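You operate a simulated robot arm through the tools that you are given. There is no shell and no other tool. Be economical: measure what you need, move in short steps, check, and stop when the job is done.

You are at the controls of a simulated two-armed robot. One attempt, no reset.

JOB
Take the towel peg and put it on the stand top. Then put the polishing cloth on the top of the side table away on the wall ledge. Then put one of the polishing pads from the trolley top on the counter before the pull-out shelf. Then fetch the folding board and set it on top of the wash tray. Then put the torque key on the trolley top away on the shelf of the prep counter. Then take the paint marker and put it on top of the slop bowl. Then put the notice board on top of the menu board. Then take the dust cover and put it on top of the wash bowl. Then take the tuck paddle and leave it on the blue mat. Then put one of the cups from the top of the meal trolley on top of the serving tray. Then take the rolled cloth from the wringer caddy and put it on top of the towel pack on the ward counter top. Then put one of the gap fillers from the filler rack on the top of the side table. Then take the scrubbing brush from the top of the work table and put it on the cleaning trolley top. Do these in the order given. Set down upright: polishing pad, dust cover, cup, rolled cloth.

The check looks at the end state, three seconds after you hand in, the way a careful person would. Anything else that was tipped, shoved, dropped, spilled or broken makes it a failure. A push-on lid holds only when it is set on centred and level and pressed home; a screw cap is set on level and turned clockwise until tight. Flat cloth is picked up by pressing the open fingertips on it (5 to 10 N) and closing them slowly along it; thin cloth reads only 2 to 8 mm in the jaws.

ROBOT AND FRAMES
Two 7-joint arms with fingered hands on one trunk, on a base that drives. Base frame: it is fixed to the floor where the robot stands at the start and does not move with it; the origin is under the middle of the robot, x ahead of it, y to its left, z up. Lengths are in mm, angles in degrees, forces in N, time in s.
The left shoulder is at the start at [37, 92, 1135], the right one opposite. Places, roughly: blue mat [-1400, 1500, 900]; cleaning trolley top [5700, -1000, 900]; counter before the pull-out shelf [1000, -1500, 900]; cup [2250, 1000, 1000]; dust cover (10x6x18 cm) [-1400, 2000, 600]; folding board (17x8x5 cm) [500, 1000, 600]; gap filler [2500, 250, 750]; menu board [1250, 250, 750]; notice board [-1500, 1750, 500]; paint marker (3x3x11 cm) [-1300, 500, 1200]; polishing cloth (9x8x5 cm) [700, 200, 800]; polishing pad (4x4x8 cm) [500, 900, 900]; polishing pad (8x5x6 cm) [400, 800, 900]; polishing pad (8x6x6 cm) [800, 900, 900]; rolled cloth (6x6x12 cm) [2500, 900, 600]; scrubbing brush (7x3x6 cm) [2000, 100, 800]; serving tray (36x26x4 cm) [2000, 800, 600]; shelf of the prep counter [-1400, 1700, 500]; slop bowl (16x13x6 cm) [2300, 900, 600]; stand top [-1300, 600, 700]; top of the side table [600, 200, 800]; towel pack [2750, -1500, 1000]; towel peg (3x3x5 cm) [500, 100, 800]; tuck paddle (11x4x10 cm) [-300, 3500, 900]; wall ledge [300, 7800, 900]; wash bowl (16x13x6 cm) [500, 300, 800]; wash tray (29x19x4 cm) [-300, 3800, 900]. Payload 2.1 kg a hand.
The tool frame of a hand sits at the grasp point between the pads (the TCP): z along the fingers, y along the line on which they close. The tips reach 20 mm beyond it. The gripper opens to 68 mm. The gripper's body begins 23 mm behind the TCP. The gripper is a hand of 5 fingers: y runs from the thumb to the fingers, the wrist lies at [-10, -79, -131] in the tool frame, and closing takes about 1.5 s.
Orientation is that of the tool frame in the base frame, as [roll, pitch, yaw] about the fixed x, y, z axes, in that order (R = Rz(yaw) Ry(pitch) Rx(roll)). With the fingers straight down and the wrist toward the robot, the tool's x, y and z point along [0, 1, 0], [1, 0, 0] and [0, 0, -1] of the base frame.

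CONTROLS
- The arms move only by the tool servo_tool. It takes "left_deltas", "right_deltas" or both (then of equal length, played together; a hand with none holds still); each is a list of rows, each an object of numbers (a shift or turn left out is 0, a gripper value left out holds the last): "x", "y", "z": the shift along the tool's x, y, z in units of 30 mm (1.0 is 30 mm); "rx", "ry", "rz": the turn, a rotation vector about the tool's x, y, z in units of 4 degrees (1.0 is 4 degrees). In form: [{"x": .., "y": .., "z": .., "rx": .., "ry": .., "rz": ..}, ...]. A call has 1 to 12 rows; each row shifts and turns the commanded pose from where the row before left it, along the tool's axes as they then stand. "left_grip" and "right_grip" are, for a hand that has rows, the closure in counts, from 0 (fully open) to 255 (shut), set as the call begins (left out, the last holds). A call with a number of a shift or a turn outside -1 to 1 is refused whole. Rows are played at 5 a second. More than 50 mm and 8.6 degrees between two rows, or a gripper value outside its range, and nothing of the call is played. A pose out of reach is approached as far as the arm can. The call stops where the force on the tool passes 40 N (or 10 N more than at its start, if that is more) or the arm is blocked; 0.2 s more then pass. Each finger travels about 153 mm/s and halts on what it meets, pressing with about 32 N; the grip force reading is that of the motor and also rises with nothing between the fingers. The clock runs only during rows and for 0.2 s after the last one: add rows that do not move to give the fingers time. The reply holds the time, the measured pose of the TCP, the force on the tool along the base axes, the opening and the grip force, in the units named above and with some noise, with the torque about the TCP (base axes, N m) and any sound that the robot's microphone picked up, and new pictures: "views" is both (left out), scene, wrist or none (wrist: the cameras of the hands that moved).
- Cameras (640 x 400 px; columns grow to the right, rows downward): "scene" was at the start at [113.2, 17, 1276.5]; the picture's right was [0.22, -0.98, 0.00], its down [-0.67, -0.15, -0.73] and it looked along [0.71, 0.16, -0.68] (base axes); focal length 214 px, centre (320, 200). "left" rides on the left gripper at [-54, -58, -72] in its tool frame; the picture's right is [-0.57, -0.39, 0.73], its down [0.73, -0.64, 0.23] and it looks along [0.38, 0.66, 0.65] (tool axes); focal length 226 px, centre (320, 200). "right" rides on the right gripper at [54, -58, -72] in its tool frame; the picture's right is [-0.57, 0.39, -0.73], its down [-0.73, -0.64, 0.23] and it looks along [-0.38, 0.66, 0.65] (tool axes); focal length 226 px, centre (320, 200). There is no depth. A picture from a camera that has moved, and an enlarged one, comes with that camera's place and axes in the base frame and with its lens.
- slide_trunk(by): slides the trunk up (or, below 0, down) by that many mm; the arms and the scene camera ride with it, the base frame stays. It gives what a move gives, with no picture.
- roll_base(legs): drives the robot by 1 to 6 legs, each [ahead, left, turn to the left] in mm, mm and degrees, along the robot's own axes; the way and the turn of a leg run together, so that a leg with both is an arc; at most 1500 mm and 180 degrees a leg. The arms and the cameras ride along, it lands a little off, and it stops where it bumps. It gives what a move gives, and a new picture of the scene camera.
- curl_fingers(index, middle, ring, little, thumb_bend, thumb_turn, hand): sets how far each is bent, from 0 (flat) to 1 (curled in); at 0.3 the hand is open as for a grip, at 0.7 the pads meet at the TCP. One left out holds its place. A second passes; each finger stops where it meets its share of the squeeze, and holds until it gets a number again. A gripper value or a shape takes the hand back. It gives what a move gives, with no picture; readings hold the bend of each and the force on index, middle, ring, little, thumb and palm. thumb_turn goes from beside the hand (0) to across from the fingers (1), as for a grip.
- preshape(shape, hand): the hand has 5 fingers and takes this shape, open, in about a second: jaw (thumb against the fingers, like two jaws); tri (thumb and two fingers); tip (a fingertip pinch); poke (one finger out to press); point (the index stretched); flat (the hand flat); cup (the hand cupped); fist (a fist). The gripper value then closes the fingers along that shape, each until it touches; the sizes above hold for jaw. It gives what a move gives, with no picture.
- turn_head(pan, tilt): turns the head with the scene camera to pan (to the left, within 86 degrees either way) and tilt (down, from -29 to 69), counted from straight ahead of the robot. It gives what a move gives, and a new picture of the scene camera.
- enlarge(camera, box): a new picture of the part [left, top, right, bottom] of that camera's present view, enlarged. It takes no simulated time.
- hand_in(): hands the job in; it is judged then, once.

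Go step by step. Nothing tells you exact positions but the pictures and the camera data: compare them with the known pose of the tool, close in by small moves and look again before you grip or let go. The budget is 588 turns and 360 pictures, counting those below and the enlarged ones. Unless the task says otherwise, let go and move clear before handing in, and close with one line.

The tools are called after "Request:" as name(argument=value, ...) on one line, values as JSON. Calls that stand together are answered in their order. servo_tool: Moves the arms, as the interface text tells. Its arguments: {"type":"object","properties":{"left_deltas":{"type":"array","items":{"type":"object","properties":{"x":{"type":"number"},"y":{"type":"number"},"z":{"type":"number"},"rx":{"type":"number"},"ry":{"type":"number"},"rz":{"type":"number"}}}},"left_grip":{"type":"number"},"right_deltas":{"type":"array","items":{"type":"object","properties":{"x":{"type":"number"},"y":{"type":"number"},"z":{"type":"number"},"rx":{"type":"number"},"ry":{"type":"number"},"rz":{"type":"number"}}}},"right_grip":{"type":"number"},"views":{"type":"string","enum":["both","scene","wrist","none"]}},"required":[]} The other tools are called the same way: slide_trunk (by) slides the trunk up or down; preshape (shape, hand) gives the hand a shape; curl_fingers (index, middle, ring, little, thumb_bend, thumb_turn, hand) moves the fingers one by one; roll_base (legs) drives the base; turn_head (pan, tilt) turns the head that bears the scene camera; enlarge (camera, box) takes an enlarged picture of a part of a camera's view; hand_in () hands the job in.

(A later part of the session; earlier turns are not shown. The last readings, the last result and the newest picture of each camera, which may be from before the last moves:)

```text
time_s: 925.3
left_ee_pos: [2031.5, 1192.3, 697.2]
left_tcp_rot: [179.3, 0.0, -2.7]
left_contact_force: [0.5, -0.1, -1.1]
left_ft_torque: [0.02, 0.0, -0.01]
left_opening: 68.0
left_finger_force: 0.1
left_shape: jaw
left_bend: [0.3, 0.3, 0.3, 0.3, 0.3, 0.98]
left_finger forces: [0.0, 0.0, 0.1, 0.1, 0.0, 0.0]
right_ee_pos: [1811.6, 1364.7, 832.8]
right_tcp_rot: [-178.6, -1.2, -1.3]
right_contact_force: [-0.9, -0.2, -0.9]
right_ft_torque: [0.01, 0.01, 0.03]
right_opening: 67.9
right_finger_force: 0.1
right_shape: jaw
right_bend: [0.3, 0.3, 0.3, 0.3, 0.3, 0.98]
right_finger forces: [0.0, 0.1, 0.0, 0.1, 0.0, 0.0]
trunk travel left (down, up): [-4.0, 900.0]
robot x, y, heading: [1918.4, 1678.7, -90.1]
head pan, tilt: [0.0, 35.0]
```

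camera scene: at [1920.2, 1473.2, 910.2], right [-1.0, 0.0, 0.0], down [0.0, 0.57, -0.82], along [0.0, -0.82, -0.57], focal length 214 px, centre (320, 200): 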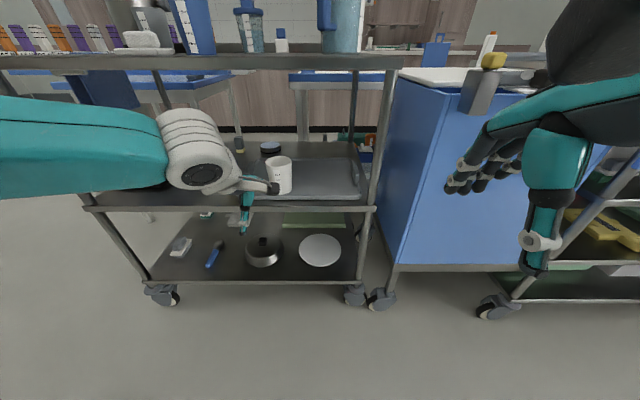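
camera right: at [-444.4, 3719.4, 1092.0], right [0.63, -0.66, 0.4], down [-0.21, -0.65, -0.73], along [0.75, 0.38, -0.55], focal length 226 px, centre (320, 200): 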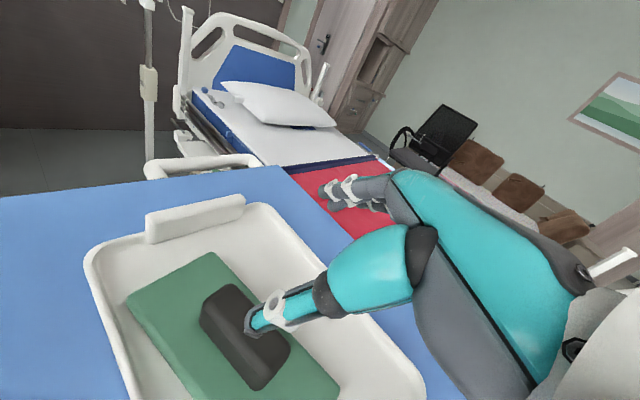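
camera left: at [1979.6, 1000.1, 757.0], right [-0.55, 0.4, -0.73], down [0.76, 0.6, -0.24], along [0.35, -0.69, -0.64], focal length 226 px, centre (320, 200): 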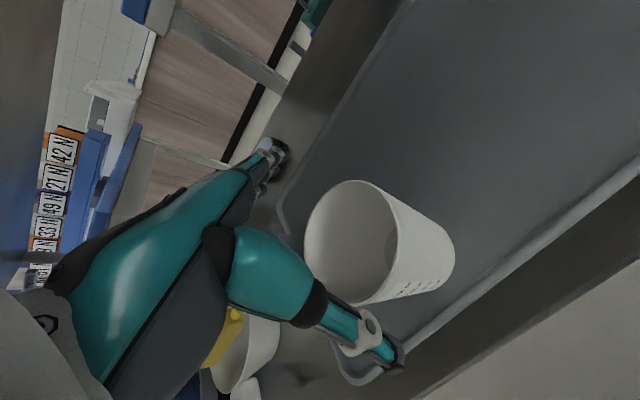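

Task 10 done. Now the rolled cloth in its caddy near [2464, 859]. I'll tuck the left hand, pitch and widen the right hand, and set it to entry height.

Request:
servo_tool(left_deltas=[{"y": -0.8}, {"y": -0.8}, {"y": -0.8}, {"y": -0.8}, {"y": -0.5}, {"z": -0.5}, {"z": -0.5}, {"z": -0.5}], right_deltas=[{"rx": -0.98}, {"rx": -0.98}, {"rx": -0.98}, {"rx": -0.98}, {"rx": -0.98}, {"rx": -0.98}, {"rx": -0.98}, {"rx": -0.98, "ry": -0.3}], views="none")

Request:
curl_fingers(hand="right", index=0.0, middle=0.0, ring=0.0, little=0.0, thumb_bend=0.1)

Request:
servo_tool(right_deltas=[{"y": 0.3, "z": 0.82}, {"y": 0.3, "z": 0.82}, {"y": 0.3, "z": 0.82}, {"y": 0.3, "z": 0.82}, {"y": 0.3, "z": 0.82}, {"y": 0.3, "z": 0.82}, {}], views="none")

```text
time_s: 927.1
left_ee_pos: [2037.0, 1302.7, 740.7]
left_tcp_rot: [179.3, -0.1, -2.7]
left_contact_force: [0.4, -0.4, -0.4]
left_ft_torque: [-0.03, 0.0, -0.01]
left_opening: 68.0
left_finger_force: 0.1
left_shape: jaw
left_bend: [0.3, 0.3, 0.3, 0.3, 0.3, 0.98]
left_finger forces: [0.0, 0.0, 0.0, 0.0, 0.0, 0.1]
right_ee_pos: [1812.0, 1361.5, 838.1]
right_tcp_rot: [150.2, -0.2, -1.9]
right_contact_force: [0.2, -0.5, 1.0]
right_ft_torque: [-0.01, -0.01, -0.03]
right_opening: 68.0
right_finger_force: 0.0
right_shape: jaw
right_bend: [0.3, 0.3, 0.3, 0.3, 0.3, 0.98]
right_finger forces: [0.0, 0.1, 0.1, 0.0, 0.0, 0.1]
right hand out of reach, approached as far as the arm can: row 8
trunk travel left (down, up): [-4.0, 900.0]
robot x, y, heading: [1921.7, 1673.9, -90.1]
head pan, tilt: [0.0, 35.0]
```

```text
time_s: 928.1
left_ee_pos: [2035.9, 1303.5, 741.0]
left_tcp_rot: [179.2, 0.0, -2.6]
left_contact_force: [0.0, 0.9, 0.5]
left_ft_torque: [-0.04, 0.02, 0.01]
left_opening: 68.0
left_finger_force: 0.0
left_shape: jaw
left_bend: [0.3, 0.3, 0.3, 0.3, 0.3, 0.98]
left_finger forces: [0.1, 0.0, 0.0, 0.0, 0.0, 0.1]
right_ee_pos: [1812.3, 1362.5, 837.4]
right_tcp_rot: [150.1, -0.2, -1.9]
right_contact_force: [-0.6, -0.4, 1.0]
right_ft_torque: [0.0, 0.0, 0.0]
right_opening: 98.7
right_finger_force: 0.1
right_shape: fingers
right_bend: [0.0, 0.0, 0.0, 0.0, 0.1, 0.98]
right_finger forces: [0.0, 0.0, 0.0, 0.0, 0.0, 0.1]
trunk travel left (down, up): [-4.0, 900.0]
robot x, y, heading: [1921.6, 1672.4, -90.0]
head pan, tilt: [0.0, 35.0]
```

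```text
time_s: 929.7
left_ee_pos: [2036.4, 1303.9, 742.0]
left_tcp_rot: [179.2, 0.0, -2.6]
left_contact_force: [0.3, -0.6, -0.1]
left_ft_torque: [-0.01, 0.0, 0.02]
left_opening: 67.9
left_finger_force: 0.1
left_shape: jaw
left_bend: [0.3, 0.3, 0.3, 0.3, 0.3, 0.98]
left_finger forces: [0.1, 0.0, 0.0, 0.0, 0.0, 0.0]
right_ee_pos: [1809.1, 1239.5, 737.9]
right_tcp_rot: [150.1, -0.2, -1.9]
right_contact_force: [-0.3, -0.4, 0.6]
right_ft_torque: [-0.01, -0.01, -0.02]
right_opening: 98.6
right_finger_force: 0.2
right_shape: fingers
right_bend: [0.0, 0.0, 0.0, 0.0, 0.1, 0.98]
right_finger forces: [0.0, 0.0, 0.0, 0.1, 0.1, 0.0]
right hand out of reach, approached as far as the arm can: row 1
trunk travel left (down, up): [-4.0, 900.0]
robot x, y, heading: [1919.4, 1678.9, -90.1]
head pan, tilt: [0.0, 35.0]
```

Hand set. I'll roll over to the caddy's side and look.

Request:
roll_base(legs=[[0, 612, 0], [150, 0, 0]])

Request:
servo_tool(right_deltas=[{}], views="wrist")

```text
time_s: 934.1
left_ee_pos: [2649.8, 1153.3, 741.7]
left_tcp_rot: [179.2, 0.0, -2.5]
left_contact_force: [0.8, -0.2, -0.1]
left_ft_torque: [0.01, -0.01, 0.05]
left_opening: 67.9
left_finger_force: 0.1
left_shape: jaw
left_bend: [0.3, 0.3, 0.3, 0.3, 0.3, 0.98]
left_finger forces: [0.0, 0.0, 0.1, 0.0, 0.0, 0.0]
right_ee_pos: [2422.5, 1089.0, 738.7]
right_tcp_rot: [150.1, -0.2, -1.8]
right_contact_force: [0.0, -0.4, 1.1]
right_ft_torque: [-0.03, 0.03, 0.05]
right_opening: 98.7
right_finger_force: 0.0
right_shape: fingers
right_bend: [0.0, 0.0, 0.0, 0.0, 0.1, 0.98]
right_finger forces: [0.0, 0.0, 0.0, 0.0, 0.1, 0.1]
trunk travel left (down, up): [-4.0, 900.0]
robot x, y, heading: [2531.8, 1523.8, -90.0]
head pan, tilt: [0.0, 35.0]
camera scene: at [2532.8, 1322.5, 910.3], right [-1.0, 0.0, 0.0], down [0.0, 0.57, -0.82], along [0.0, -0.82, -0.57], focal length 214 px, centre (320, 200)
```

scene: 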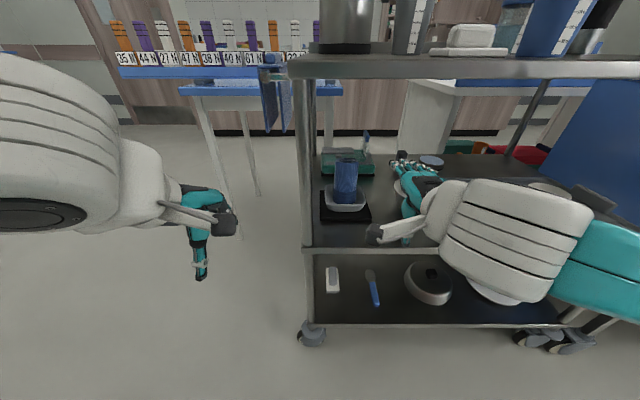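

```text
time_s: 934.5
left_ee_pos: [2649.9, 1154.0, 742.3]
left_tcp_rot: [179.2, -0.1, -2.5]
left_contact_force: [0.1, 0.3, -0.8]
left_ft_torque: [-0.03, 0.0, -0.01]
left_opening: 68.0
left_finger_force: 0.0
left_shape: jaw
left_bend: [0.3, 0.3, 0.3, 0.3, 0.3, 0.98]
left_finger forces: [0.0, 0.0, 0.1, 0.0, 0.0, 0.1]
right_ee_pos: [2422.1, 1090.4, 738.1]
right_tcp_rot: [150.1, -0.2, -1.7]
right_contact_force: [-0.4, -0.1, 0.4]
right_ft_torque: [0.0, -0.04, 0.03]
right_opening: 98.7
right_finger_force: 0.1
right_shape: fingers
right_bend: [0.0, 0.0, 0.0, 0.0, 0.1, 0.98]
right_finger forces: [0.0, 0.0, 0.0, 0.0, 0.0, 0.1]
trunk travel left (down, up): [-4.0, 900.0]
robot x, y, heading: [2531.0, 1526.7, -89.7]
head pan, tilt: [0.0, 35.0]
camera right: at [2479.5, 1173.3, 771.6], right [-0.57, 0.05, 0.82], down [-0.72, 0.46, -0.52], along [-0.4, -0.89, -0.23], focal length 226 px, centre (320, 200)
```

right: 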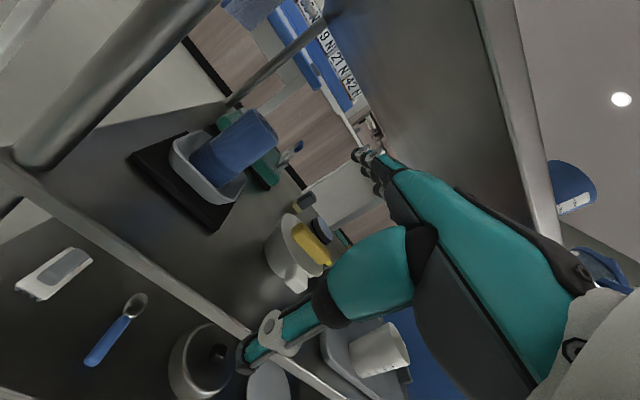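

The roll's top is at [2472, 866, 695], the trolley post at x ≈ 2554. I'll move the left hand aside, roll in, then shift over the roll.

Request:
servo_tool(left_deltas=[{"x": 0.9}, {"x": 0.9}, {"y": -0.4}], views="none")

Request:
roll_base(legs=[[208, 0, 0]])

Request:
servo_tool(right_deltas=[{"x": 0.8}, {"x": 0.8}, {}], views="wrist")

```text
time_s: 935.4
left_ee_pos: [2703.1, 1160.9, 741.7]
left_tcp_rot: [179.2, 0.0, -2.5]
left_contact_force: [-0.2, -0.3, -0.8]
left_ft_torque: [0.0, 0.01, 0.01]
left_opening: 68.0
left_finger_force: 0.1
left_shape: jaw
left_bend: [0.3, 0.3, 0.3, 0.3, 0.3, 0.98]
left_finger forces: [0.0, 0.1, 0.0, 0.1, 0.0, 0.0]
right_ee_pos: [2422.5, 1089.1, 738.3]
right_tcp_rot: [150.1, -0.2, -1.8]
right_contact_force: [-0.4, 0.2, 0.4]
right_ft_torque: [-0.04, -0.01, -0.01]
right_opening: 98.8
right_finger_force: 0.2
right_shape: fingers
right_bend: [0.0, 0.0, 0.0, 0.0, 0.1, 0.98]
right_finger forces: [0.0, 0.0, 0.0, 0.0, 0.0, 0.0]
trunk travel left (down, up): [-4.0, 900.0]
robot x, y, heading: [2530.8, 1524.9, -90.0]
head pan, tilt: [0.0, 35.0]
```

```text
time_s: 937.0
left_ee_pos: [2703.4, 952.4, 741.4]
left_tcp_rot: [179.2, -0.1, -2.5]
left_contact_force: [0.5, 0.2, 0.5]
left_ft_torque: [-0.02, 0.0, 0.0]
left_opening: 67.9
left_finger_force: 0.1
left_shape: jaw
left_bend: [0.3, 0.3, 0.3, 0.3, 0.3, 0.98]
left_finger forces: [0.0, 0.1, 0.1, 0.0, 0.0, 0.0]
right_ee_pos: [2422.0, 878.3, 738.7]
right_tcp_rot: [150.1, -0.2, -1.8]
right_contact_force: [-0.7, -0.2, -0.2]
right_ft_torque: [0.03, 0.01, -0.04]
right_opening: 98.7
right_finger_force: 0.0
right_shape: fingers
right_bend: [0.0, 0.0, 0.0, 0.0, 0.1, 0.98]
right_finger forces: [0.0, 0.0, 0.0, 0.0, 0.1, 0.0]
trunk travel left (down, up): [-4.0, 900.0]
robot x, y, heading: [2532.0, 1314.3, -89.9]
head pan, tilt: [0.0, 35.0]
camera scene: at [2532.8, 1112.5, 910.3], right [-1.0, 0.0, 0.0], down [0.0, 0.57, -0.82], along [0.0, -0.82, -0.57], focal length 214 px, centre (320, 200)
```

scene: 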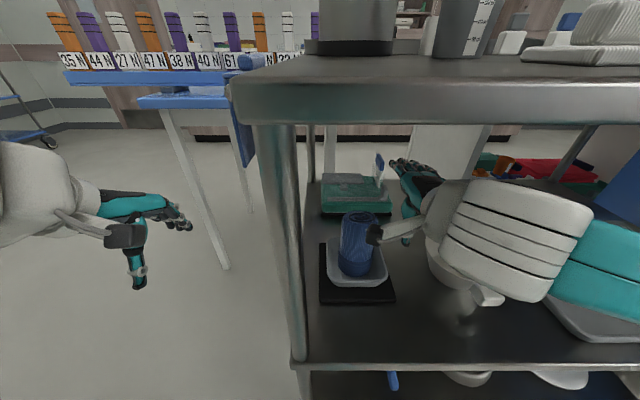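

```text
time_s: 937.8
left_ee_pos: [2704.2, 951.6, 741.8]
left_tcp_rot: [179.1, -0.1, -2.6]
left_contact_force: [0.0, 0.4, 0.3]
left_ft_torque: [-0.01, 0.0, -0.07]
left_opening: 68.1
left_finger_force: 0.0
left_shape: jaw
left_bend: [0.3, 0.3, 0.3, 0.3, 0.3, 0.98]
left_finger forces: [0.1, 0.1, 0.0, 0.1, 0.1, 0.1]
right_ee_pos: [2470.3, 878.2, 739.4]
right_tcp_rot: [150.1, -0.2, -1.9]
right_contact_force: [1.3, 0.0, -0.3]
right_ft_torque: [-0.01, 0.02, 0.0]
right_opening: 98.9
right_finger_force: 0.1
right_shape: fingers
right_bend: [0.0, 0.0, 0.0, 0.0, 0.1, 0.98]
right_finger forces: [0.0, 0.1, 0.0, 0.1, 0.0, 0.0]
trunk travel left (down, up): [-4.0, 900.0]
robot x, y, heading: [2534.6, 1312.4, -89.9]
head pan, tilt: [0.0, 35.0]
camera right: at [2527.1, 961.7, 772.0], right [-0.57, 0.05, 0.82], down [-0.72, 0.46, -0.52], along [-0.4, -0.89, -0.23], focal length 226 px, centre (320, 200)
```

right: 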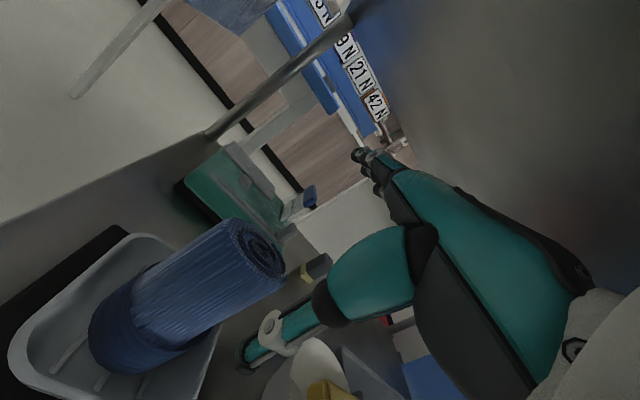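

The roll's axis is at [2472, 857]. I'll go 20 mm further in, then down around it, and close.

Request:
servo_tool(right_deltas=[{"y": 0.58, "z": 0.33}, {"y": -0.36, "z": 0.62}, {"y": -0.36, "z": 0.62}, {"y": -0.3, "z": 0.52}, {}], views="wrist")

```text
time_s: 939.0
left_ee_pos: [2703.8, 952.6, 741.3]
left_tcp_rot: [179.2, 0.0, -2.5]
left_contact_force: [0.0, 0.7, 0.0]
left_ft_torque: [-0.02, 0.0, 0.01]
left_opening: 67.9
left_finger_force: 0.0
left_shape: jaw
left_bend: [0.3, 0.3, 0.3, 0.3, 0.3, 0.98]
left_finger forces: [0.0, 0.0, 0.0, 0.0, 0.0, 0.0]
right_ee_pos: [2471.3, 857.5, 677.4]
right_tcp_rot: [150.0, -0.1, -1.9]
right_contact_force: [-1.0, 0.0, -0.4]
right_ft_torque: [-0.03, 0.02, 0.01]
right_opening: 98.4
right_finger_force: 0.0
right_shape: fingers
right_bend: [0.0, 0.0, 0.0, 0.0, 0.1, 0.98]
right_finger forces: [0.1, 0.0, 0.0, 0.1, 0.0, 0.0]
trunk travel left (down, up): [-4.0, 900.0]
robot x, y, heading: [2533.1, 1313.5, -90.0]
head pan, tilt: [0.0, 35.0]
camera right: at [2527.0, 941.7, 710.8], right [-0.57, 0.05, 0.82], down [-0.72, 0.46, -0.52], along [-0.4, -0.89, -0.23], focal length 226 px, centre (320, 200)
```

right: 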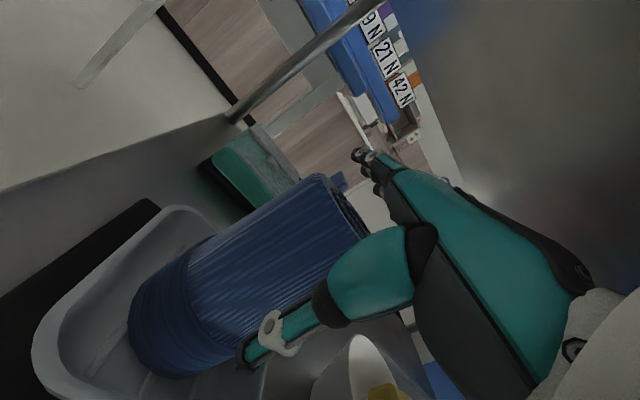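

Well placed around the roll. Closing and lifting.

Request:
curl_fingers(hand="right", index=0.8, middle=0.8, ring=0.8, thumb_bend=0.8)

Request:
servo_tool(right_deltas=[{"y": 0.15, "z": -0.26}, {"y": 0.3, "z": -0.52}, {"y": 0.4, "z": -0.7}, {}], views="wrist")

```text
time_s: 940.0
left_ee_pos: [2703.2, 953.1, 743.0]
left_tcp_rot: [179.2, 0.1, -2.6]
left_contact_force: [-0.5, -0.2, -1.0]
left_ft_torque: [-0.01, 0.0, 0.01]
left_opening: 67.8
left_finger_force: 0.1
left_shape: jaw
left_bend: [0.3, 0.3, 0.3, 0.3, 0.3, 0.98]
left_finger forces: [0.1, 0.0, 0.1, 0.0, 0.1, 0.0]
right_ee_pos: [2469.7, 858.5, 679.8]
right_tcp_rot: [149.8, -0.2, -1.8]
right_contact_force: [-2.8, 0.2, 18.2]
right_ft_torque: [0.4, 0.04, 0.07]
right_opening: 29.2
right_finger_force: 23.0
right_shape: fingers
right_bend: [0.77, 0.77, 0.77, 0.0, 0.24, 0.93]
right_finger forces: [8.5, 7.2, 7.7, 0.1, 22.4, 0.0]
trunk travel left (down, up): [-4.0, 900.0]
robot x, y, heading: [2533.4, 1312.7, -89.9]
head pan, tilt: [0.0, 35.0]
```

```text
time_s: 941.0
left_ee_pos: [2703.6, 952.2, 741.7]
left_tcp_rot: [179.2, 0.0, -2.4]
left_contact_force: [-0.3, -0.1, -0.2]
left_ft_torque: [0.04, 0.01, 0.01]
left_opening: 68.0
left_finger_force: 0.0
left_shape: jaw
left_bend: [0.3, 0.3, 0.3, 0.3, 0.3, 0.98]
left_finger forces: [0.1, 0.0, 0.0, 0.0, 0.0, 0.0]
right_ee_pos: [2469.6, 858.7, 729.1]
right_tcp_rot: [150.1, -0.2, -1.8]
right_contact_force: [0.2, 0.2, -1.3]
right_ft_torque: [-0.04, -0.03, 0.04]
right_opening: 28.6
right_finger_force: 21.7
right_shape: fingers
right_bend: [0.77, 0.77, 0.77, 0.0, 0.24, 0.91]
right_finger forces: [8.1, 6.2, 6.3, 0.1, 20.5, 0.1]
trunk travel left (down, up): [-4.0, 900.0]
robot x, y, heading: [2534.3, 1313.7, -90.0]
head pan, tilt: [0.0, 35.0]
camera right: at [2526.4, 941.5, 762.2], right [-0.57, 0.05, 0.82], down [-0.72, 0.46, -0.52], along [-0.4, -0.88, -0.23], focal length 226 px, centre (320, 200)
```

right: 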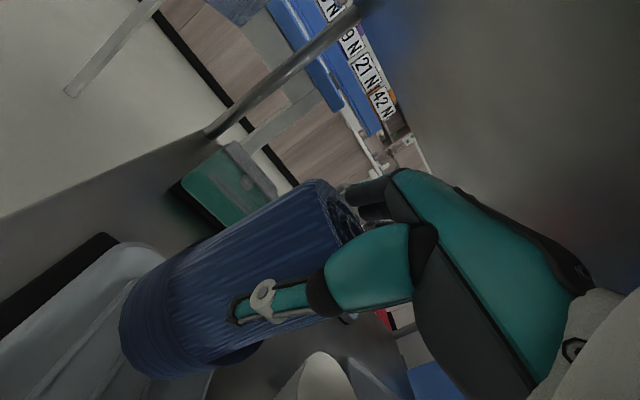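

The roll is out of its caddy and upright. I'll shift right to clear the post, back out, raise, and take the known way round to the ward counter.

Request:
servo_tool(right_deltas=[{"x": -0.8}, {"x": -0.8}, {}], views="none")

Request:
roll_base(legs=[[-400, 0, 0], [0, -1450, 0], [0, -1415, 0], [1500, 0, 0], [820, 0, 0], [0, 1500, 0]])

Request:
slide_trunk(by=400)

Request:
roll_base(legs=[[0, 1350, 0]])

```text
time_s: 941.8
left_ee_pos: [2704.2, 951.5, 741.9]
left_tcp_rot: [179.2, 0.0, -2.5]
left_contact_force: [-0.1, 0.3, 0.1]
left_ft_torque: [-0.01, -0.04, 0.0]
left_opening: 67.8
left_finger_force: 0.0
left_shape: jaw
left_bend: [0.3, 0.3, 0.3, 0.3, 0.3, 0.98]
left_finger forces: [0.0, 0.0, 0.1, 0.1, 0.0, 0.1]
right_ee_pos: [2422.0, 858.7, 729.6]
right_tcp_rot: [150.1, -0.2, -1.8]
right_contact_force: [0.8, 0.5, -1.4]
right_ft_torque: [0.01, 0.01, -0.01]
right_opening: 28.7
right_finger_force: 20.9
right_shape: fingers
right_bend: [0.77, 0.77, 0.77, 0.0, 0.24, 0.91]
right_finger forces: [8.0, 6.2, 6.2, 0.1, 20.6, 0.0]
trunk travel left (down, up): [-4.0, 900.0]
robot x, y, heading: [2533.9, 1316.6, -90.1]
head pan, tilt: [0.0, 35.0]
```

```text
time_s: 975.7
left_ee_pos: [1309.2, -949.1, 742.3]
left_tcp_rot: [179.2, 0.0, -2.9]
left_contact_force: [0.3, -0.5, 0.8]
left_ft_torque: [0.02, 0.0, 0.01]
left_opening: 67.7
left_finger_force: 0.0
left_shape: jaw
left_bend: [0.3, 0.3, 0.3, 0.3, 0.3, 0.98]
left_finger forces: [0.0, 0.0, 0.0, 0.0, 0.0, 0.0]
right_ee_pos: [1027.7, -1039.4, 728.8]
right_tcp_rot: [150.0, -0.2, -2.2]
right_contact_force: [-1.3, 0.4, -0.4]
right_ft_torque: [-0.02, 0.01, -0.04]
right_opening: 29.0
right_finger_force: 20.5
right_shape: fingers
right_bend: [0.77, 0.77, 0.77, 0.0, 0.24, 0.91]
right_finger forces: [8.0, 6.2, 6.3, 0.1, 20.7, 0.0]
trunk travel left (down, up): [-4.0, 900.0]
robot x, y, heading: [1142.0, -584.4, -90.4]
head pan, tilt: [0.0, 35.0]
camera scene: at [1140.4, -787.6, 910.2], right [-1.0, 0.01, 0.0], down [0.0, 0.57, -0.82], along [0.0, -0.82, -0.57], focal length 214 px, centre (320, 200)
```

scene: 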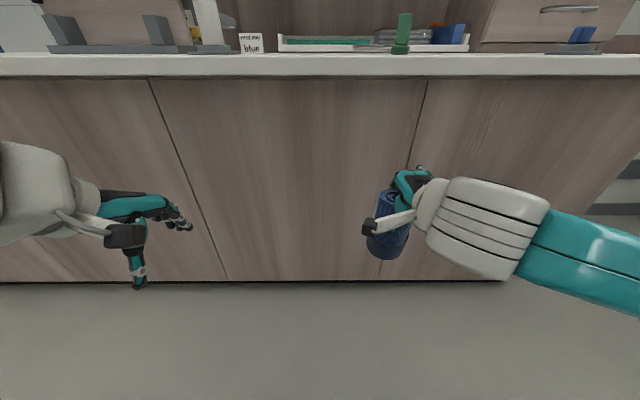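

```text
time_s: 979.5
left_ee_pos: [1311.1, -950.0, 1141.6]
left_tcp_rot: [179.2, -0.1, -2.9]
left_contact_force: [0.2, 0.5, 0.0]
left_ft_torque: [0.0, 0.03, 0.01]
left_opening: 68.0
left_finger_force: 0.0
left_shape: jaw
left_bend: [0.3, 0.3, 0.3, 0.3, 0.3, 0.98]
left_finger forces: [0.1, 0.0, 0.0, 0.0, 0.0, 0.0]
right_ee_pos: [1026.6, -1040.5, 1129.6]
right_tcp_rot: [150.1, -0.2, -2.2]
right_contact_force: [-0.4, 0.6, -1.5]
right_ft_torque: [-0.01, -0.03, 0.01]
right_opening: 28.7
right_finger_force: 20.4
right_shape: fingers
right_bend: [0.77, 0.77, 0.77, 0.0, 0.24, 0.91]
right_finger forces: [8.0, 6.2, 6.2, 0.1, 20.6, 0.0]
trunk travel left (down, up): [-404.0, 500.0]
robot x, y, heading: [1140.6, -591.3, -90.1]
head pan, tilt: [0.0, 35.0]
```

```text
time_s: 986.2
left_ee_pos: [2644.9, -966.9, 1141.4]
left_tcp_rot: [179.3, 0.0, -3.5]
left_contact_force: [-1.1, 0.0, -1.0]
left_ft_torque: [0.06, -0.04, -0.02]
left_opening: 68.0
left_finger_force: 0.1
left_shape: jaw
left_bend: [0.3, 0.3, 0.3, 0.3, 0.3, 0.98]
left_finger forces: [0.1, 0.0, 0.1, 0.0, 0.0, 0.0]
right_ee_pos: [2360.4, -1055.4, 1131.0]
right_tcp_rot: [150.1, -0.1, -2.9]
right_contact_force: [0.3, -0.3, -1.1]
right_ft_torque: [-0.01, -0.02, -0.01]
right_opening: 29.3
right_finger_force: 20.5
right_shape: fingers
right_bend: [0.77, 0.77, 0.77, 0.0, 0.24, 0.91]
right_finger forces: [8.0, 6.1, 6.2, 0.1, 20.6, 0.0]
trunk travel left (down, up): [-404.0, 500.0]
robot x, y, heading: [2484.0, -605.0, -91.1]
head pan, tilt: [0.0, 35.0]
camera scene: at [2478.7, -719.3, 1317.7], right [-1.0, 0.02, 0.0], down [0.01, 0.57, -0.82], along [-0.01, -0.82, -0.57], focal length 214 px, centre (320, 200)
```

scene: 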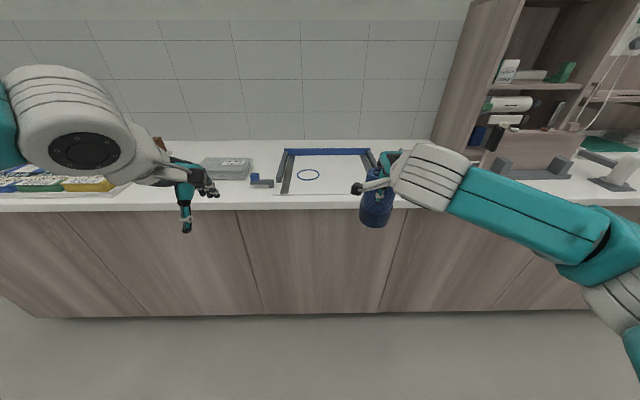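

The grey towel pack is on the counter to the left, around x 2830, y -1490. I'll move over and closer.

Request:
roll_base(legs=[[0, 470, 1.1], [190, 0, 0]])

Request:
servo_tool(right_deltas=[{}], views="wrist")

```text
time_s: 990.2
left_ee_pos: [3115.7, -1158.5, 1141.0]
left_tcp_rot: [179.2, 0.0, -2.5]
left_contact_force: [1.2, -0.5, 1.0]
left_ft_torque: [-0.05, 0.01, 0.0]
left_opening: 68.0
left_finger_force: 0.0
left_shape: jaw
left_bend: [0.3, 0.3, 0.3, 0.3, 0.3, 0.98]
left_finger forces: [0.1, 0.0, 0.0, 0.1, 0.1, 0.1]
right_ee_pos: [2834.3, -1251.3, 1129.2]
right_tcp_rot: [150.0, -0.1, -1.8]
right_contact_force: [-0.4, -1.0, -1.8]
right_ft_torque: [0.02, 0.02, 0.01]
right_opening: 28.8
right_finger_force: 20.5
right_shape: fingers
right_bend: [0.77, 0.77, 0.77, 0.0, 0.24, 0.91]
right_finger forces: [8.0, 6.2, 6.3, 0.1, 20.6, 0.1]
trunk travel left (down, up): [-404.0, 500.0]
robot x, y, heading: [2951.3, -797.1, -90.2]
head pan, tilt: [0.0, 35.0]
camera scene: at [2946.5, -914.0, 1317.7], right [-1.0, 0.0, 0.0], down [0.0, 0.57, -0.82], along [0.0, -0.82, -0.57], focal length 214 px, centre (320, 200)
```

scene: 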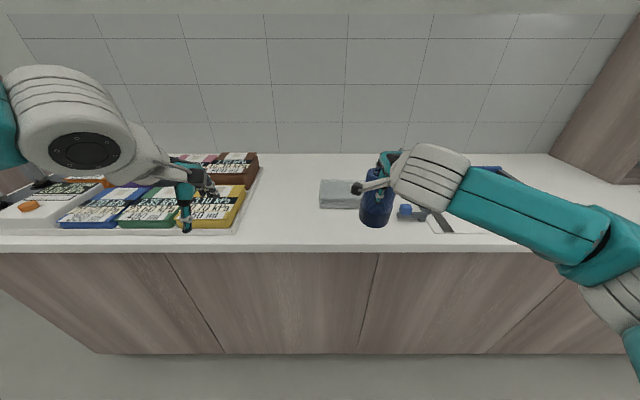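

```text
time_s: 990.6
left_ee_pos: [3117.7, -1157.7, 1141.5]
left_tcp_rot: [179.2, 0.0, -2.6]
left_contact_force: [0.3, 0.5, 0.0]
left_ft_torque: [-0.03, 0.0, 0.01]
left_opening: 67.8
left_finger_force: 0.0
left_shape: jaw
left_bend: [0.3, 0.3, 0.3, 0.3, 0.3, 0.98]
left_finger forces: [0.1, 0.0, 0.0, 0.0, 0.0, 0.0]
right_ee_pos: [2835.2, -1250.5, 1129.7]
right_tcp_rot: [150.1, -0.2, -1.9]
right_contact_force: [0.3, 0.7, -0.8]
right_ft_torque: [-0.02, -0.01, 0.02]
right_opening: 29.0
right_finger_force: 20.4
right_shape: fingers
right_bend: [0.77, 0.77, 0.77, 0.0, 0.24, 0.91]
right_finger forces: [8.0, 6.1, 6.3, 0.1, 20.7, 0.0]
trunk travel left (down, up): [-404.0, 500.0]
robot x, y, heading: [2945.2, -790.3, -90.1]
head pan, tilt: [0.0, 35.0]
camera right: at [2891.7, -1166.4, 1162.2], right [-0.57, 0.05, 0.82], down [-0.72, 0.46, -0.52], along [-0.41, -0.88, -0.23], focal length 226 px, centre (320, 200)
```

right: 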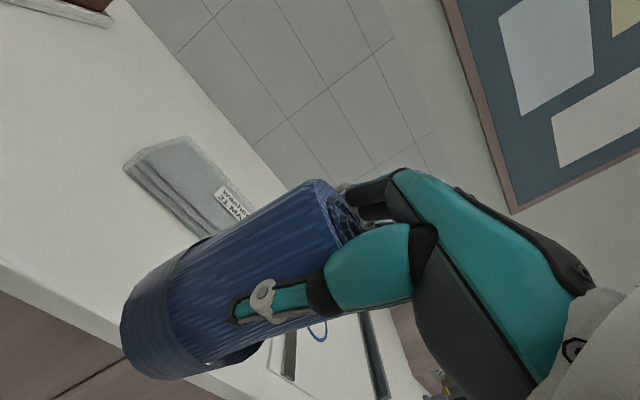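

The pack's top centre is near [2844, -1512, 958]. I'll drive in and bring the roll over it.

Request:
roll_base(legs=[[232, 9, 0]])

Request:
servo_tool(right_deltas=[{"y": 0.45, "z": 0.26}, {"y": 0.45, "z": 0.26}, {"y": -0.2, "z": 0.35}, {"y": -0.2, "z": 0.35}, {}], views="wrist")

```text
time_s: 992.3
left_ee_pos: [3126.1, -1389.2, 1141.3]
left_tcp_rot: [179.3, 0.0, -2.6]
left_contact_force: [-0.2, 0.7, -0.4]
left_ft_torque: [0.0, 0.02, 0.0]
left_opening: 68.1
left_finger_force: 0.0
left_shape: jaw
left_bend: [0.3, 0.3, 0.3, 0.3, 0.3, 0.98]
left_finger forces: [0.1, 0.0, 0.0, 0.0, 0.0, 0.0]
right_ee_pos: [2845.0, -1482.1, 1129.1]
right_tcp_rot: [150.1, -0.2, -1.8]
right_contact_force: [0.1, 0.4, -1.4]
right_ft_torque: [-0.01, -0.02, -0.02]
right_opening: 29.3
right_finger_force: 20.3
right_shape: fingers
right_bend: [0.77, 0.77, 0.77, 0.0, 0.24, 0.91]
right_finger forces: [7.9, 6.1, 6.2, 0.1, 20.7, 0.0]
trunk travel left (down, up): [-404.0, 500.0]
robot x, y, heading: [2958.4, -1024.6, -90.1]
head pan, tilt: [0.0, 35.0]
camera scene: at [2955.7, -1145.4, 1317.7], right [-1.0, 0.0, 0.0], down [0.0, 0.57, -0.82], along [0.0, -0.82, -0.57], focal length 214 px, centre (320, 200)
```

scene: 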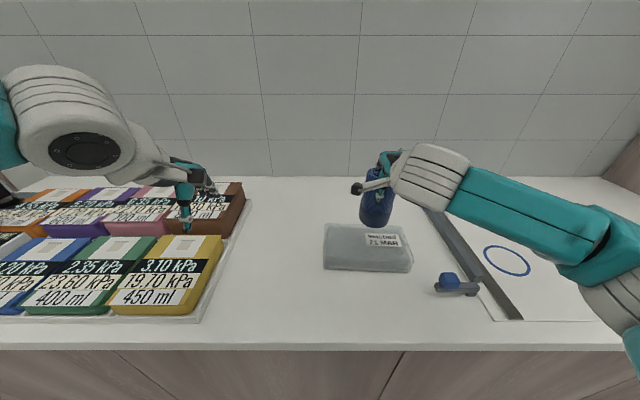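

```text
time_s: 993.5
left_ee_pos: [3127.1, -1389.2, 1140.6]
left_tcp_rot: [179.2, 0.0, -2.6]
left_contact_force: [-0.4, -0.5, 0.5]
left_ft_torque: [-0.02, 0.0, -0.01]
left_opening: 68.3
left_finger_force: 0.1
left_shape: jaw
left_bend: [0.3, 0.3, 0.3, 0.3, 0.3, 0.98]
left_finger forces: [0.0, 0.0, 0.1, 0.1, 0.0, 0.0]
right_ee_pos: [2843.5, -1513.3, 1104.8]
right_tcp_rot: [150.1, -0.2, -1.7]
right_contact_force: [0.4, 0.2, -1.7]
right_ft_torque: [0.03, -0.01, 0.01]
right_opening: 28.9
right_finger_force: 20.4
right_shape: fingers
right_bend: [0.77, 0.77, 0.77, 0.0, 0.24, 0.91]
right_finger forces: [8.0, 6.1, 6.1, 0.0, 20.6, 0.1]
trunk travel left (down, up): [-404.0, 500.0]
robot x, y, heading: [2959.4, -1028.7, -90.1]
head pan, tilt: [0.0, 35.0]
camera right: at [2900.4, -1429.3, 1137.9], right [-0.57, 0.05, 0.82], down [-0.72, 0.46, -0.52], along [-0.4, -0.89, -0.23], focal length 226 px, centre (320, 200)
```

right: 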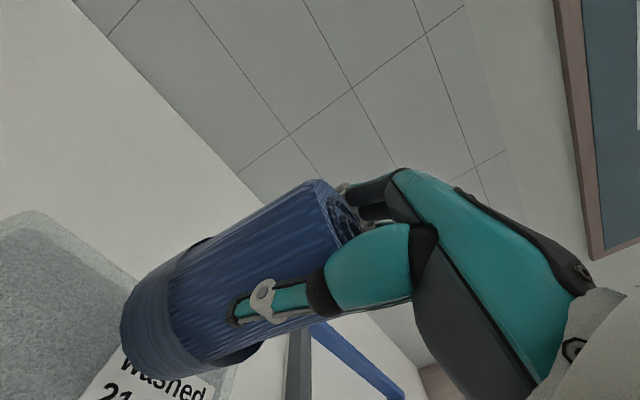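

The roll is over the pack's middle. Lowering to contact.

Request:
servo_tool(right_deltas=[{"y": -0.23, "z": -0.13}, {"y": -0.25, "z": 0.43}, {"y": -0.15, "z": 0.26}, {"y": -0.06, "z": 0.1}, {"y": -0.06, "z": 0.1}, {"y": -0.06, "z": 0.1}, {"y": -0.06, "z": 0.1}, {"y": -0.06, "z": 0.1}, {"y": -0.06, "z": 0.1}, {}], views="none")

```text
time_s: 995.7
left_ee_pos: [3126.5, -1389.0, 1142.1]
left_tcp_rot: [179.1, 0.0, -2.4]
left_contact_force: [0.6, 0.1, -0.3]
left_ft_torque: [-0.01, -0.03, -0.04]
left_opening: 68.0
left_finger_force: 0.0
left_shape: jaw
left_bend: [0.3, 0.3, 0.3, 0.3, 0.3, 0.98]
left_finger forces: [0.1, 0.0, 0.0, 0.0, 0.0, 0.1]
right_ee_pos: [2844.8, -1505.5, 1061.0]
right_tcp_rot: [150.1, -0.2, -1.8]
right_contact_force: [-0.1, 0.1, -0.1]
right_ft_torque: [0.02, 0.01, 0.0]
right_opening: 29.0
right_finger_force: 20.9
right_shape: fingers
right_bend: [0.77, 0.77, 0.77, 0.0, 0.24, 0.91]
right_finger forces: [8.0, 6.1, 6.2, 0.0, 20.6, 0.0]
trunk travel left (down, up): [-404.0, 500.0]
robot x, y, heading: [2958.9, -1023.7, -90.1]
head pan, tilt: [0.0, 35.0]
```

Request:
servo_tool(right_deltas=[{"y": -0.05, "z": 0.087}, {"y": -0.05, "z": 0.087}, {"y": -0.05, "z": 0.087}, {"y": -0.05, "z": 0.087}, {"y": -0.05, "z": 0.087}, {"y": -0.05, "z": 0.087}, {"y": -0.05, "z": 0.087}, {"y": -0.05, "z": 0.087}, {"y": -0.05, "z": 0.087}, {}], views="none")

```text
time_s: 997.7
left_ee_pos: [3126.4, -1388.8, 1142.3]
left_tcp_rot: [179.3, -0.1, -2.4]
left_contact_force: [0.2, 0.5, 0.4]
left_ft_torque: [0.02, 0.0, 0.02]
left_opening: 68.2
left_finger_force: 0.0
left_shape: jaw
left_bend: [0.3, 0.3, 0.3, 0.3, 0.3, 0.98]
left_finger forces: [0.0, 0.0, 0.0, 0.1, 0.0, 0.0]
right_ee_pos: [2844.5, -1505.4, 1040.5]
right_tcp_rot: [149.3, -0.3, -1.9]
right_contact_force: [-0.5, 0.1, 20.9]
right_ft_torque: [0.42, -0.09, 0.08]
right_opening: 27.8
right_finger_force: 23.2
right_shape: fingers
right_bend: [0.78, 0.78, 0.78, 0.0, 0.27, 0.89]
right_finger forces: [11.2, 7.2, 6.2, 0.0, 22.5, 0.1]
trunk travel left (down, up): [-404.0, 500.0]
robot x, y, heading: [2955.0, -1027.6, -90.0]
head pan, tilt: [0.0, 35.0]
stopped in row 9 (right hand): the force on the tool passed its limit (the readings are from after the stop); the commanded pose is now the measured one
```

Contact. One look to be sure it stands upright before I let go.

Request:
servo_tool(right_deltas=[{"y": 0.02, "z": -0.035}, {}], views="both")

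```text
time_s: 998.3
left_ee_pos: [3126.9, -1387.5, 1142.0]
left_tcp_rot: [179.3, 0.0, -2.5]
left_contact_force: [-0.2, 0.3, 0.5]
left_ft_torque: [-0.03, -0.01, 0.01]
left_opening: 68.1
left_finger_force: 0.1
left_shape: jaw
left_bend: [0.3, 0.3, 0.3, 0.3, 0.3, 0.98]
left_finger forces: [0.0, 0.1, 0.1, 0.0, 0.0, 0.0]
right_ee_pos: [2844.4, -1504.9, 1041.5]
right_tcp_rot: [149.4, -0.3, -2.0]
right_contact_force: [-0.8, -2.1, 21.6]
right_ft_torque: [0.21, -0.08, 0.05]
right_opening: 28.2
right_finger_force: 24.3
right_shape: fingers
right_bend: [0.78, 0.78, 0.78, 0.0, 0.28, 0.89]
right_finger forces: [11.7, 8.1, 7.1, 0.0, 22.2, 0.0]
trunk travel left (down, up): [-404.0, 500.0]
robot x, y, heading: [2954.0, -1029.8, -90.1]
head pan, tilt: [0.0, 35.0]
camera scene: at [2955.9, -1143.6, 1317.9], right [-1.0, 0.0, 0.0], down [0.0, 0.57, -0.82], along [0.0, -0.82, -0.57], focal length 214 px, centre (320, 200)
camera right: at [2901.6, -1420.5, 1072.3], right [-0.57, 0.06, 0.82], down [-0.72, 0.46, -0.53], along [-0.4, -0.89, -0.22], focal length 226 px, centre (320, 200)
```

scene: 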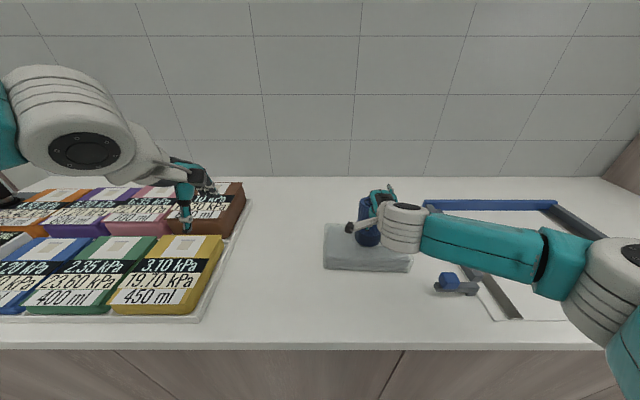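
right: 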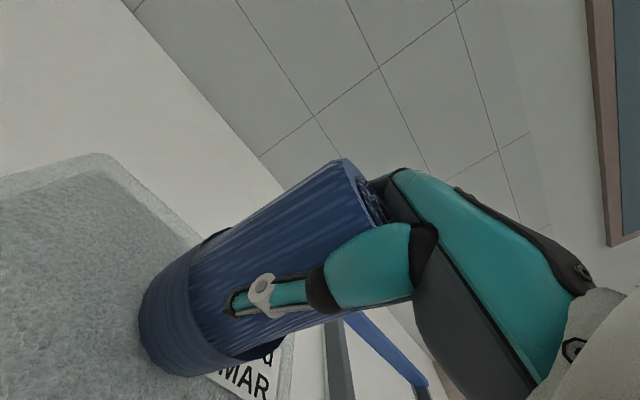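

It stands centred on the pack. I'll open the fingers and lift away along the hand's axis.

Request:
curl_fingers(hand="right", index=0.0, middle=0.0, ring=0.0, little=0.0, thumb_bend=0.1)

Request:
servo_tool(right_deltas=[{"y": 0.15, "z": -0.26}, {"y": 0.3, "z": -0.52}, {"y": 0.4, "z": -0.7}, {"y": 0.4, "z": -0.7}, {"y": 0.2, "z": -0.35}, {}], views="scene")

```text
time_s: 999.3
left_ee_pos: [3126.8, -1388.9, 1141.3]
left_tcp_rot: [179.2, 0.0, -2.5]
left_contact_force: [-0.7, 0.4, 1.0]
left_ft_torque: [0.01, 0.0, 0.02]
left_opening: 68.0
left_finger_force: 0.0
left_shape: jaw
left_bend: [0.3, 0.3, 0.3, 0.3, 0.3, 0.98]
left_finger forces: [0.1, 0.1, 0.1, 0.0, 0.0, 0.0]
right_ee_pos: [2844.8, -1505.8, 1038.1]
right_tcp_rot: [149.8, -0.3, -1.8]
right_contact_force: [-0.5, -0.9, 0.1]
right_ft_torque: [-0.03, -0.05, 0.01]
right_opening: 98.8
right_finger_force: 0.1
right_shape: fingers
right_bend: [0.0, 0.0, 0.0, 0.0, 0.1, 0.98]
right_finger forces: [0.0, 0.0, 0.1, 0.0, 0.0, 0.0]
trunk travel left (down, up): [-404.0, 500.0]
robot x, y, heading: [2953.7, -1023.9, -89.9]
head pan, tilt: [0.0, 35.0]
```

```text
time_s: 1000.7
left_ee_pos: [3125.7, -1388.8, 1142.3]
left_tcp_rot: [179.2, 0.1, -2.5]
left_contact_force: [0.5, -0.1, -0.4]
left_ft_torque: [0.02, 0.01, -0.03]
left_opening: 68.0
left_finger_force: 0.0
left_shape: jaw
left_bend: [0.3, 0.3, 0.3, 0.3, 0.3, 0.98]
left_finger forces: [0.1, 0.1, 0.0, 0.1, 0.0, 0.0]
right_ee_pos: [2843.2, -1505.5, 1127.5]
right_tcp_rot: [149.6, -0.3, -1.9]
right_contact_force: [-0.2, 0.1, 0.2]
right_ft_torque: [0.0, 0.0, 0.02]
right_opening: 98.7
right_finger_force: 0.2
right_shape: fingers
right_bend: [0.0, 0.0, 0.0, 0.0, 0.1, 0.98]
right_finger forces: [0.1, 0.0, 0.0, 0.1, 0.0, 0.0]
trunk travel left (down, up): [-404.0, 500.0]
robot x, y, heading: [2953.9, -1028.4, -89.8]
head pan, tilt: [0.0, 35.0]
camera scene: at [2955.7, -1145.0, 1317.7], right [-1.0, 0.0, 0.0], down [0.0, 0.57, -0.82], along [0.0, -0.82, -0.57], focal length 214 px, centre (320, 200)
```

scene: 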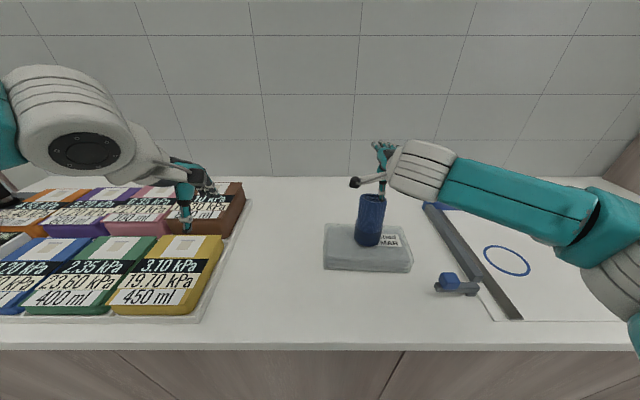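

Task 11 done. Next a gap filler from the filler rack near [2500, 250]; I'll reset the right hand, back off, turn and look there.

Request:
servo_tool(right_deltas=[{"rx": 0.95, "y": -0.5, "z": -0.3}, {"rx": 0.95, "y": -0.6}, {"rx": 0.95, "y": -0.7}, {"rx": 0.95, "y": -0.7}, {"rx": 0.95, "y": -0.7}, {"rx": 0.95, "y": -0.7}, {"rx": 0.95}, {"rx": 0.9}, {}], views="none")

Request:
preshape(hand="right", shape="jaw")

Request:
roll_base(legs=[[-420, 0, 0], [0, 0, 180], [0, 430, 0]])

```text
time_s: 1002.7
left_ee_pos: [3126.3, -1387.7, 1141.3]
left_tcp_rot: [179.2, 0.0, -2.5]
left_contact_force: [-0.6, -0.2, -0.1]
left_ft_torque: [0.02, 0.01, -0.03]
left_opening: 67.9
left_finger_force: 0.0
left_shape: jaw
left_bend: [0.3, 0.3, 0.3, 0.3, 0.3, 0.98]
left_finger forces: [0.0, 0.1, 0.0, 0.0, 0.0, 0.1]
right_ee_pos: [2847.9, -1390.9, 1095.6]
right_tcp_rot: [180.0, -0.3, -1.7]
right_contact_force: [1.1, 0.3, 0.3]
right_ft_torque: [-0.03, 0.03, 0.0]
right_opening: 99.0
right_finger_force: 0.0
right_shape: fingers
right_bend: [0.0, 0.0, 0.0, 0.0, 0.1, 0.98]
right_finger forces: [0.0, 0.0, 0.0, 0.1, 0.0, 0.0]
trunk travel left (down, up): [-404.0, 500.0]
robot x, y, heading: [2954.7, -1028.1, -90.1]
head pan, tilt: [0.0, 35.0]
```

```text
time_s: 1003.6
left_ee_pos: [3125.7, -1388.7, 1142.8]
left_tcp_rot: [179.2, 0.0, -2.5]
left_contact_force: [0.2, -0.2, 0.6]
left_ft_torque: [0.0, 0.02, -0.04]
left_opening: 68.1
left_finger_force: 0.0
left_shape: jaw
left_bend: [0.3, 0.3, 0.3, 0.3, 0.3, 0.98]
left_finger forces: [0.0, 0.0, 0.1, 0.0, 0.0, 0.0]
right_ee_pos: [2845.9, -1390.6, 1093.7]
right_tcp_rot: [179.7, -0.3, -1.8]
right_contact_force: [-0.1, -1.0, 0.0]
right_ft_torque: [-0.02, -0.01, 0.0]
right_opening: 68.0
right_finger_force: 0.0
right_shape: jaw
right_bend: [0.3, 0.3, 0.3, 0.3, 0.3, 0.98]
right_finger forces: [0.0, 0.1, 0.0, 0.0, 0.0, 0.0]
trunk travel left (down, up): [-404.0, 500.0]
robot x, y, heading: [2955.5, -1025.5, -90.0]
head pan, tilt: [0.0, 35.0]
```

```text
time_s: 1015.7
left_ee_pos: [2355.3, -246.3, 1141.8]
left_tcp_rot: [179.2, 0.0, 177.6]
left_contact_force: [0.5, -0.2, -0.3]
left_ft_torque: [0.02, 0.03, 0.0]
left_opening: 67.8
left_finger_force: 0.0
left_shape: jaw
left_bend: [0.3, 0.3, 0.3, 0.3, 0.3, 0.98]
left_finger forces: [0.1, 0.0, 0.0, 0.0, 0.0, 0.0]
right_ee_pos: [2634.7, -242.9, 1094.0]
right_tcp_rot: [179.7, -0.3, 178.3]
right_contact_force: [0.4, 0.3, 0.6]
right_ft_torque: [-0.03, 0.03, 0.0]
right_opening: 67.8
right_finger_force: 0.1
right_shape: jaw
right_bend: [0.3, 0.3, 0.3, 0.3, 0.3, 0.98]
right_finger forces: [0.1, 0.0, 0.1, 0.1, 0.0, 0.0]
trunk travel left (down, up): [-404.0, 500.0]
robot x, y, heading: [2525.7, -608.9, 90.1]
head pan, tilt: [0.0, 35.0]
camera scene: at [2525.1, -491.0, 1317.7], right [1.0, 0.0, 0.0], down [0.0, -0.57, -0.82], along [0.0, 0.82, -0.57], focal length 214 px, centre (320, 200)
```

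scene: 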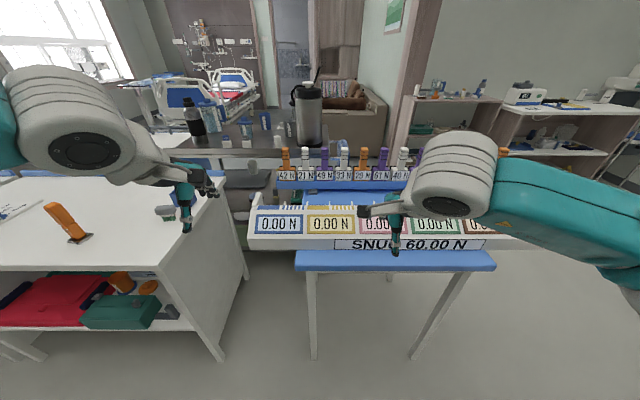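

This is the rack: labelled fillers behind, force displays in front. I'll zoom in once.

Request:
enlarge(camera="scene", box=[230, 120, 520, 260])

```text
2.21 times, centred on (375, 190) of scene
camera zoom: at [2525.1, -491.0, 1317.7], right [1.0, 0.0, 0.0], down [0.0, -0.57, -0.82], along [0.0, 0.82, -0.57], focal length 473 px, centre (199, 222)
```

zoom: 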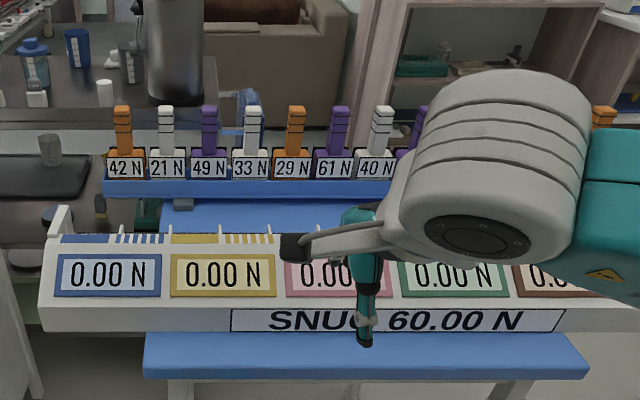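

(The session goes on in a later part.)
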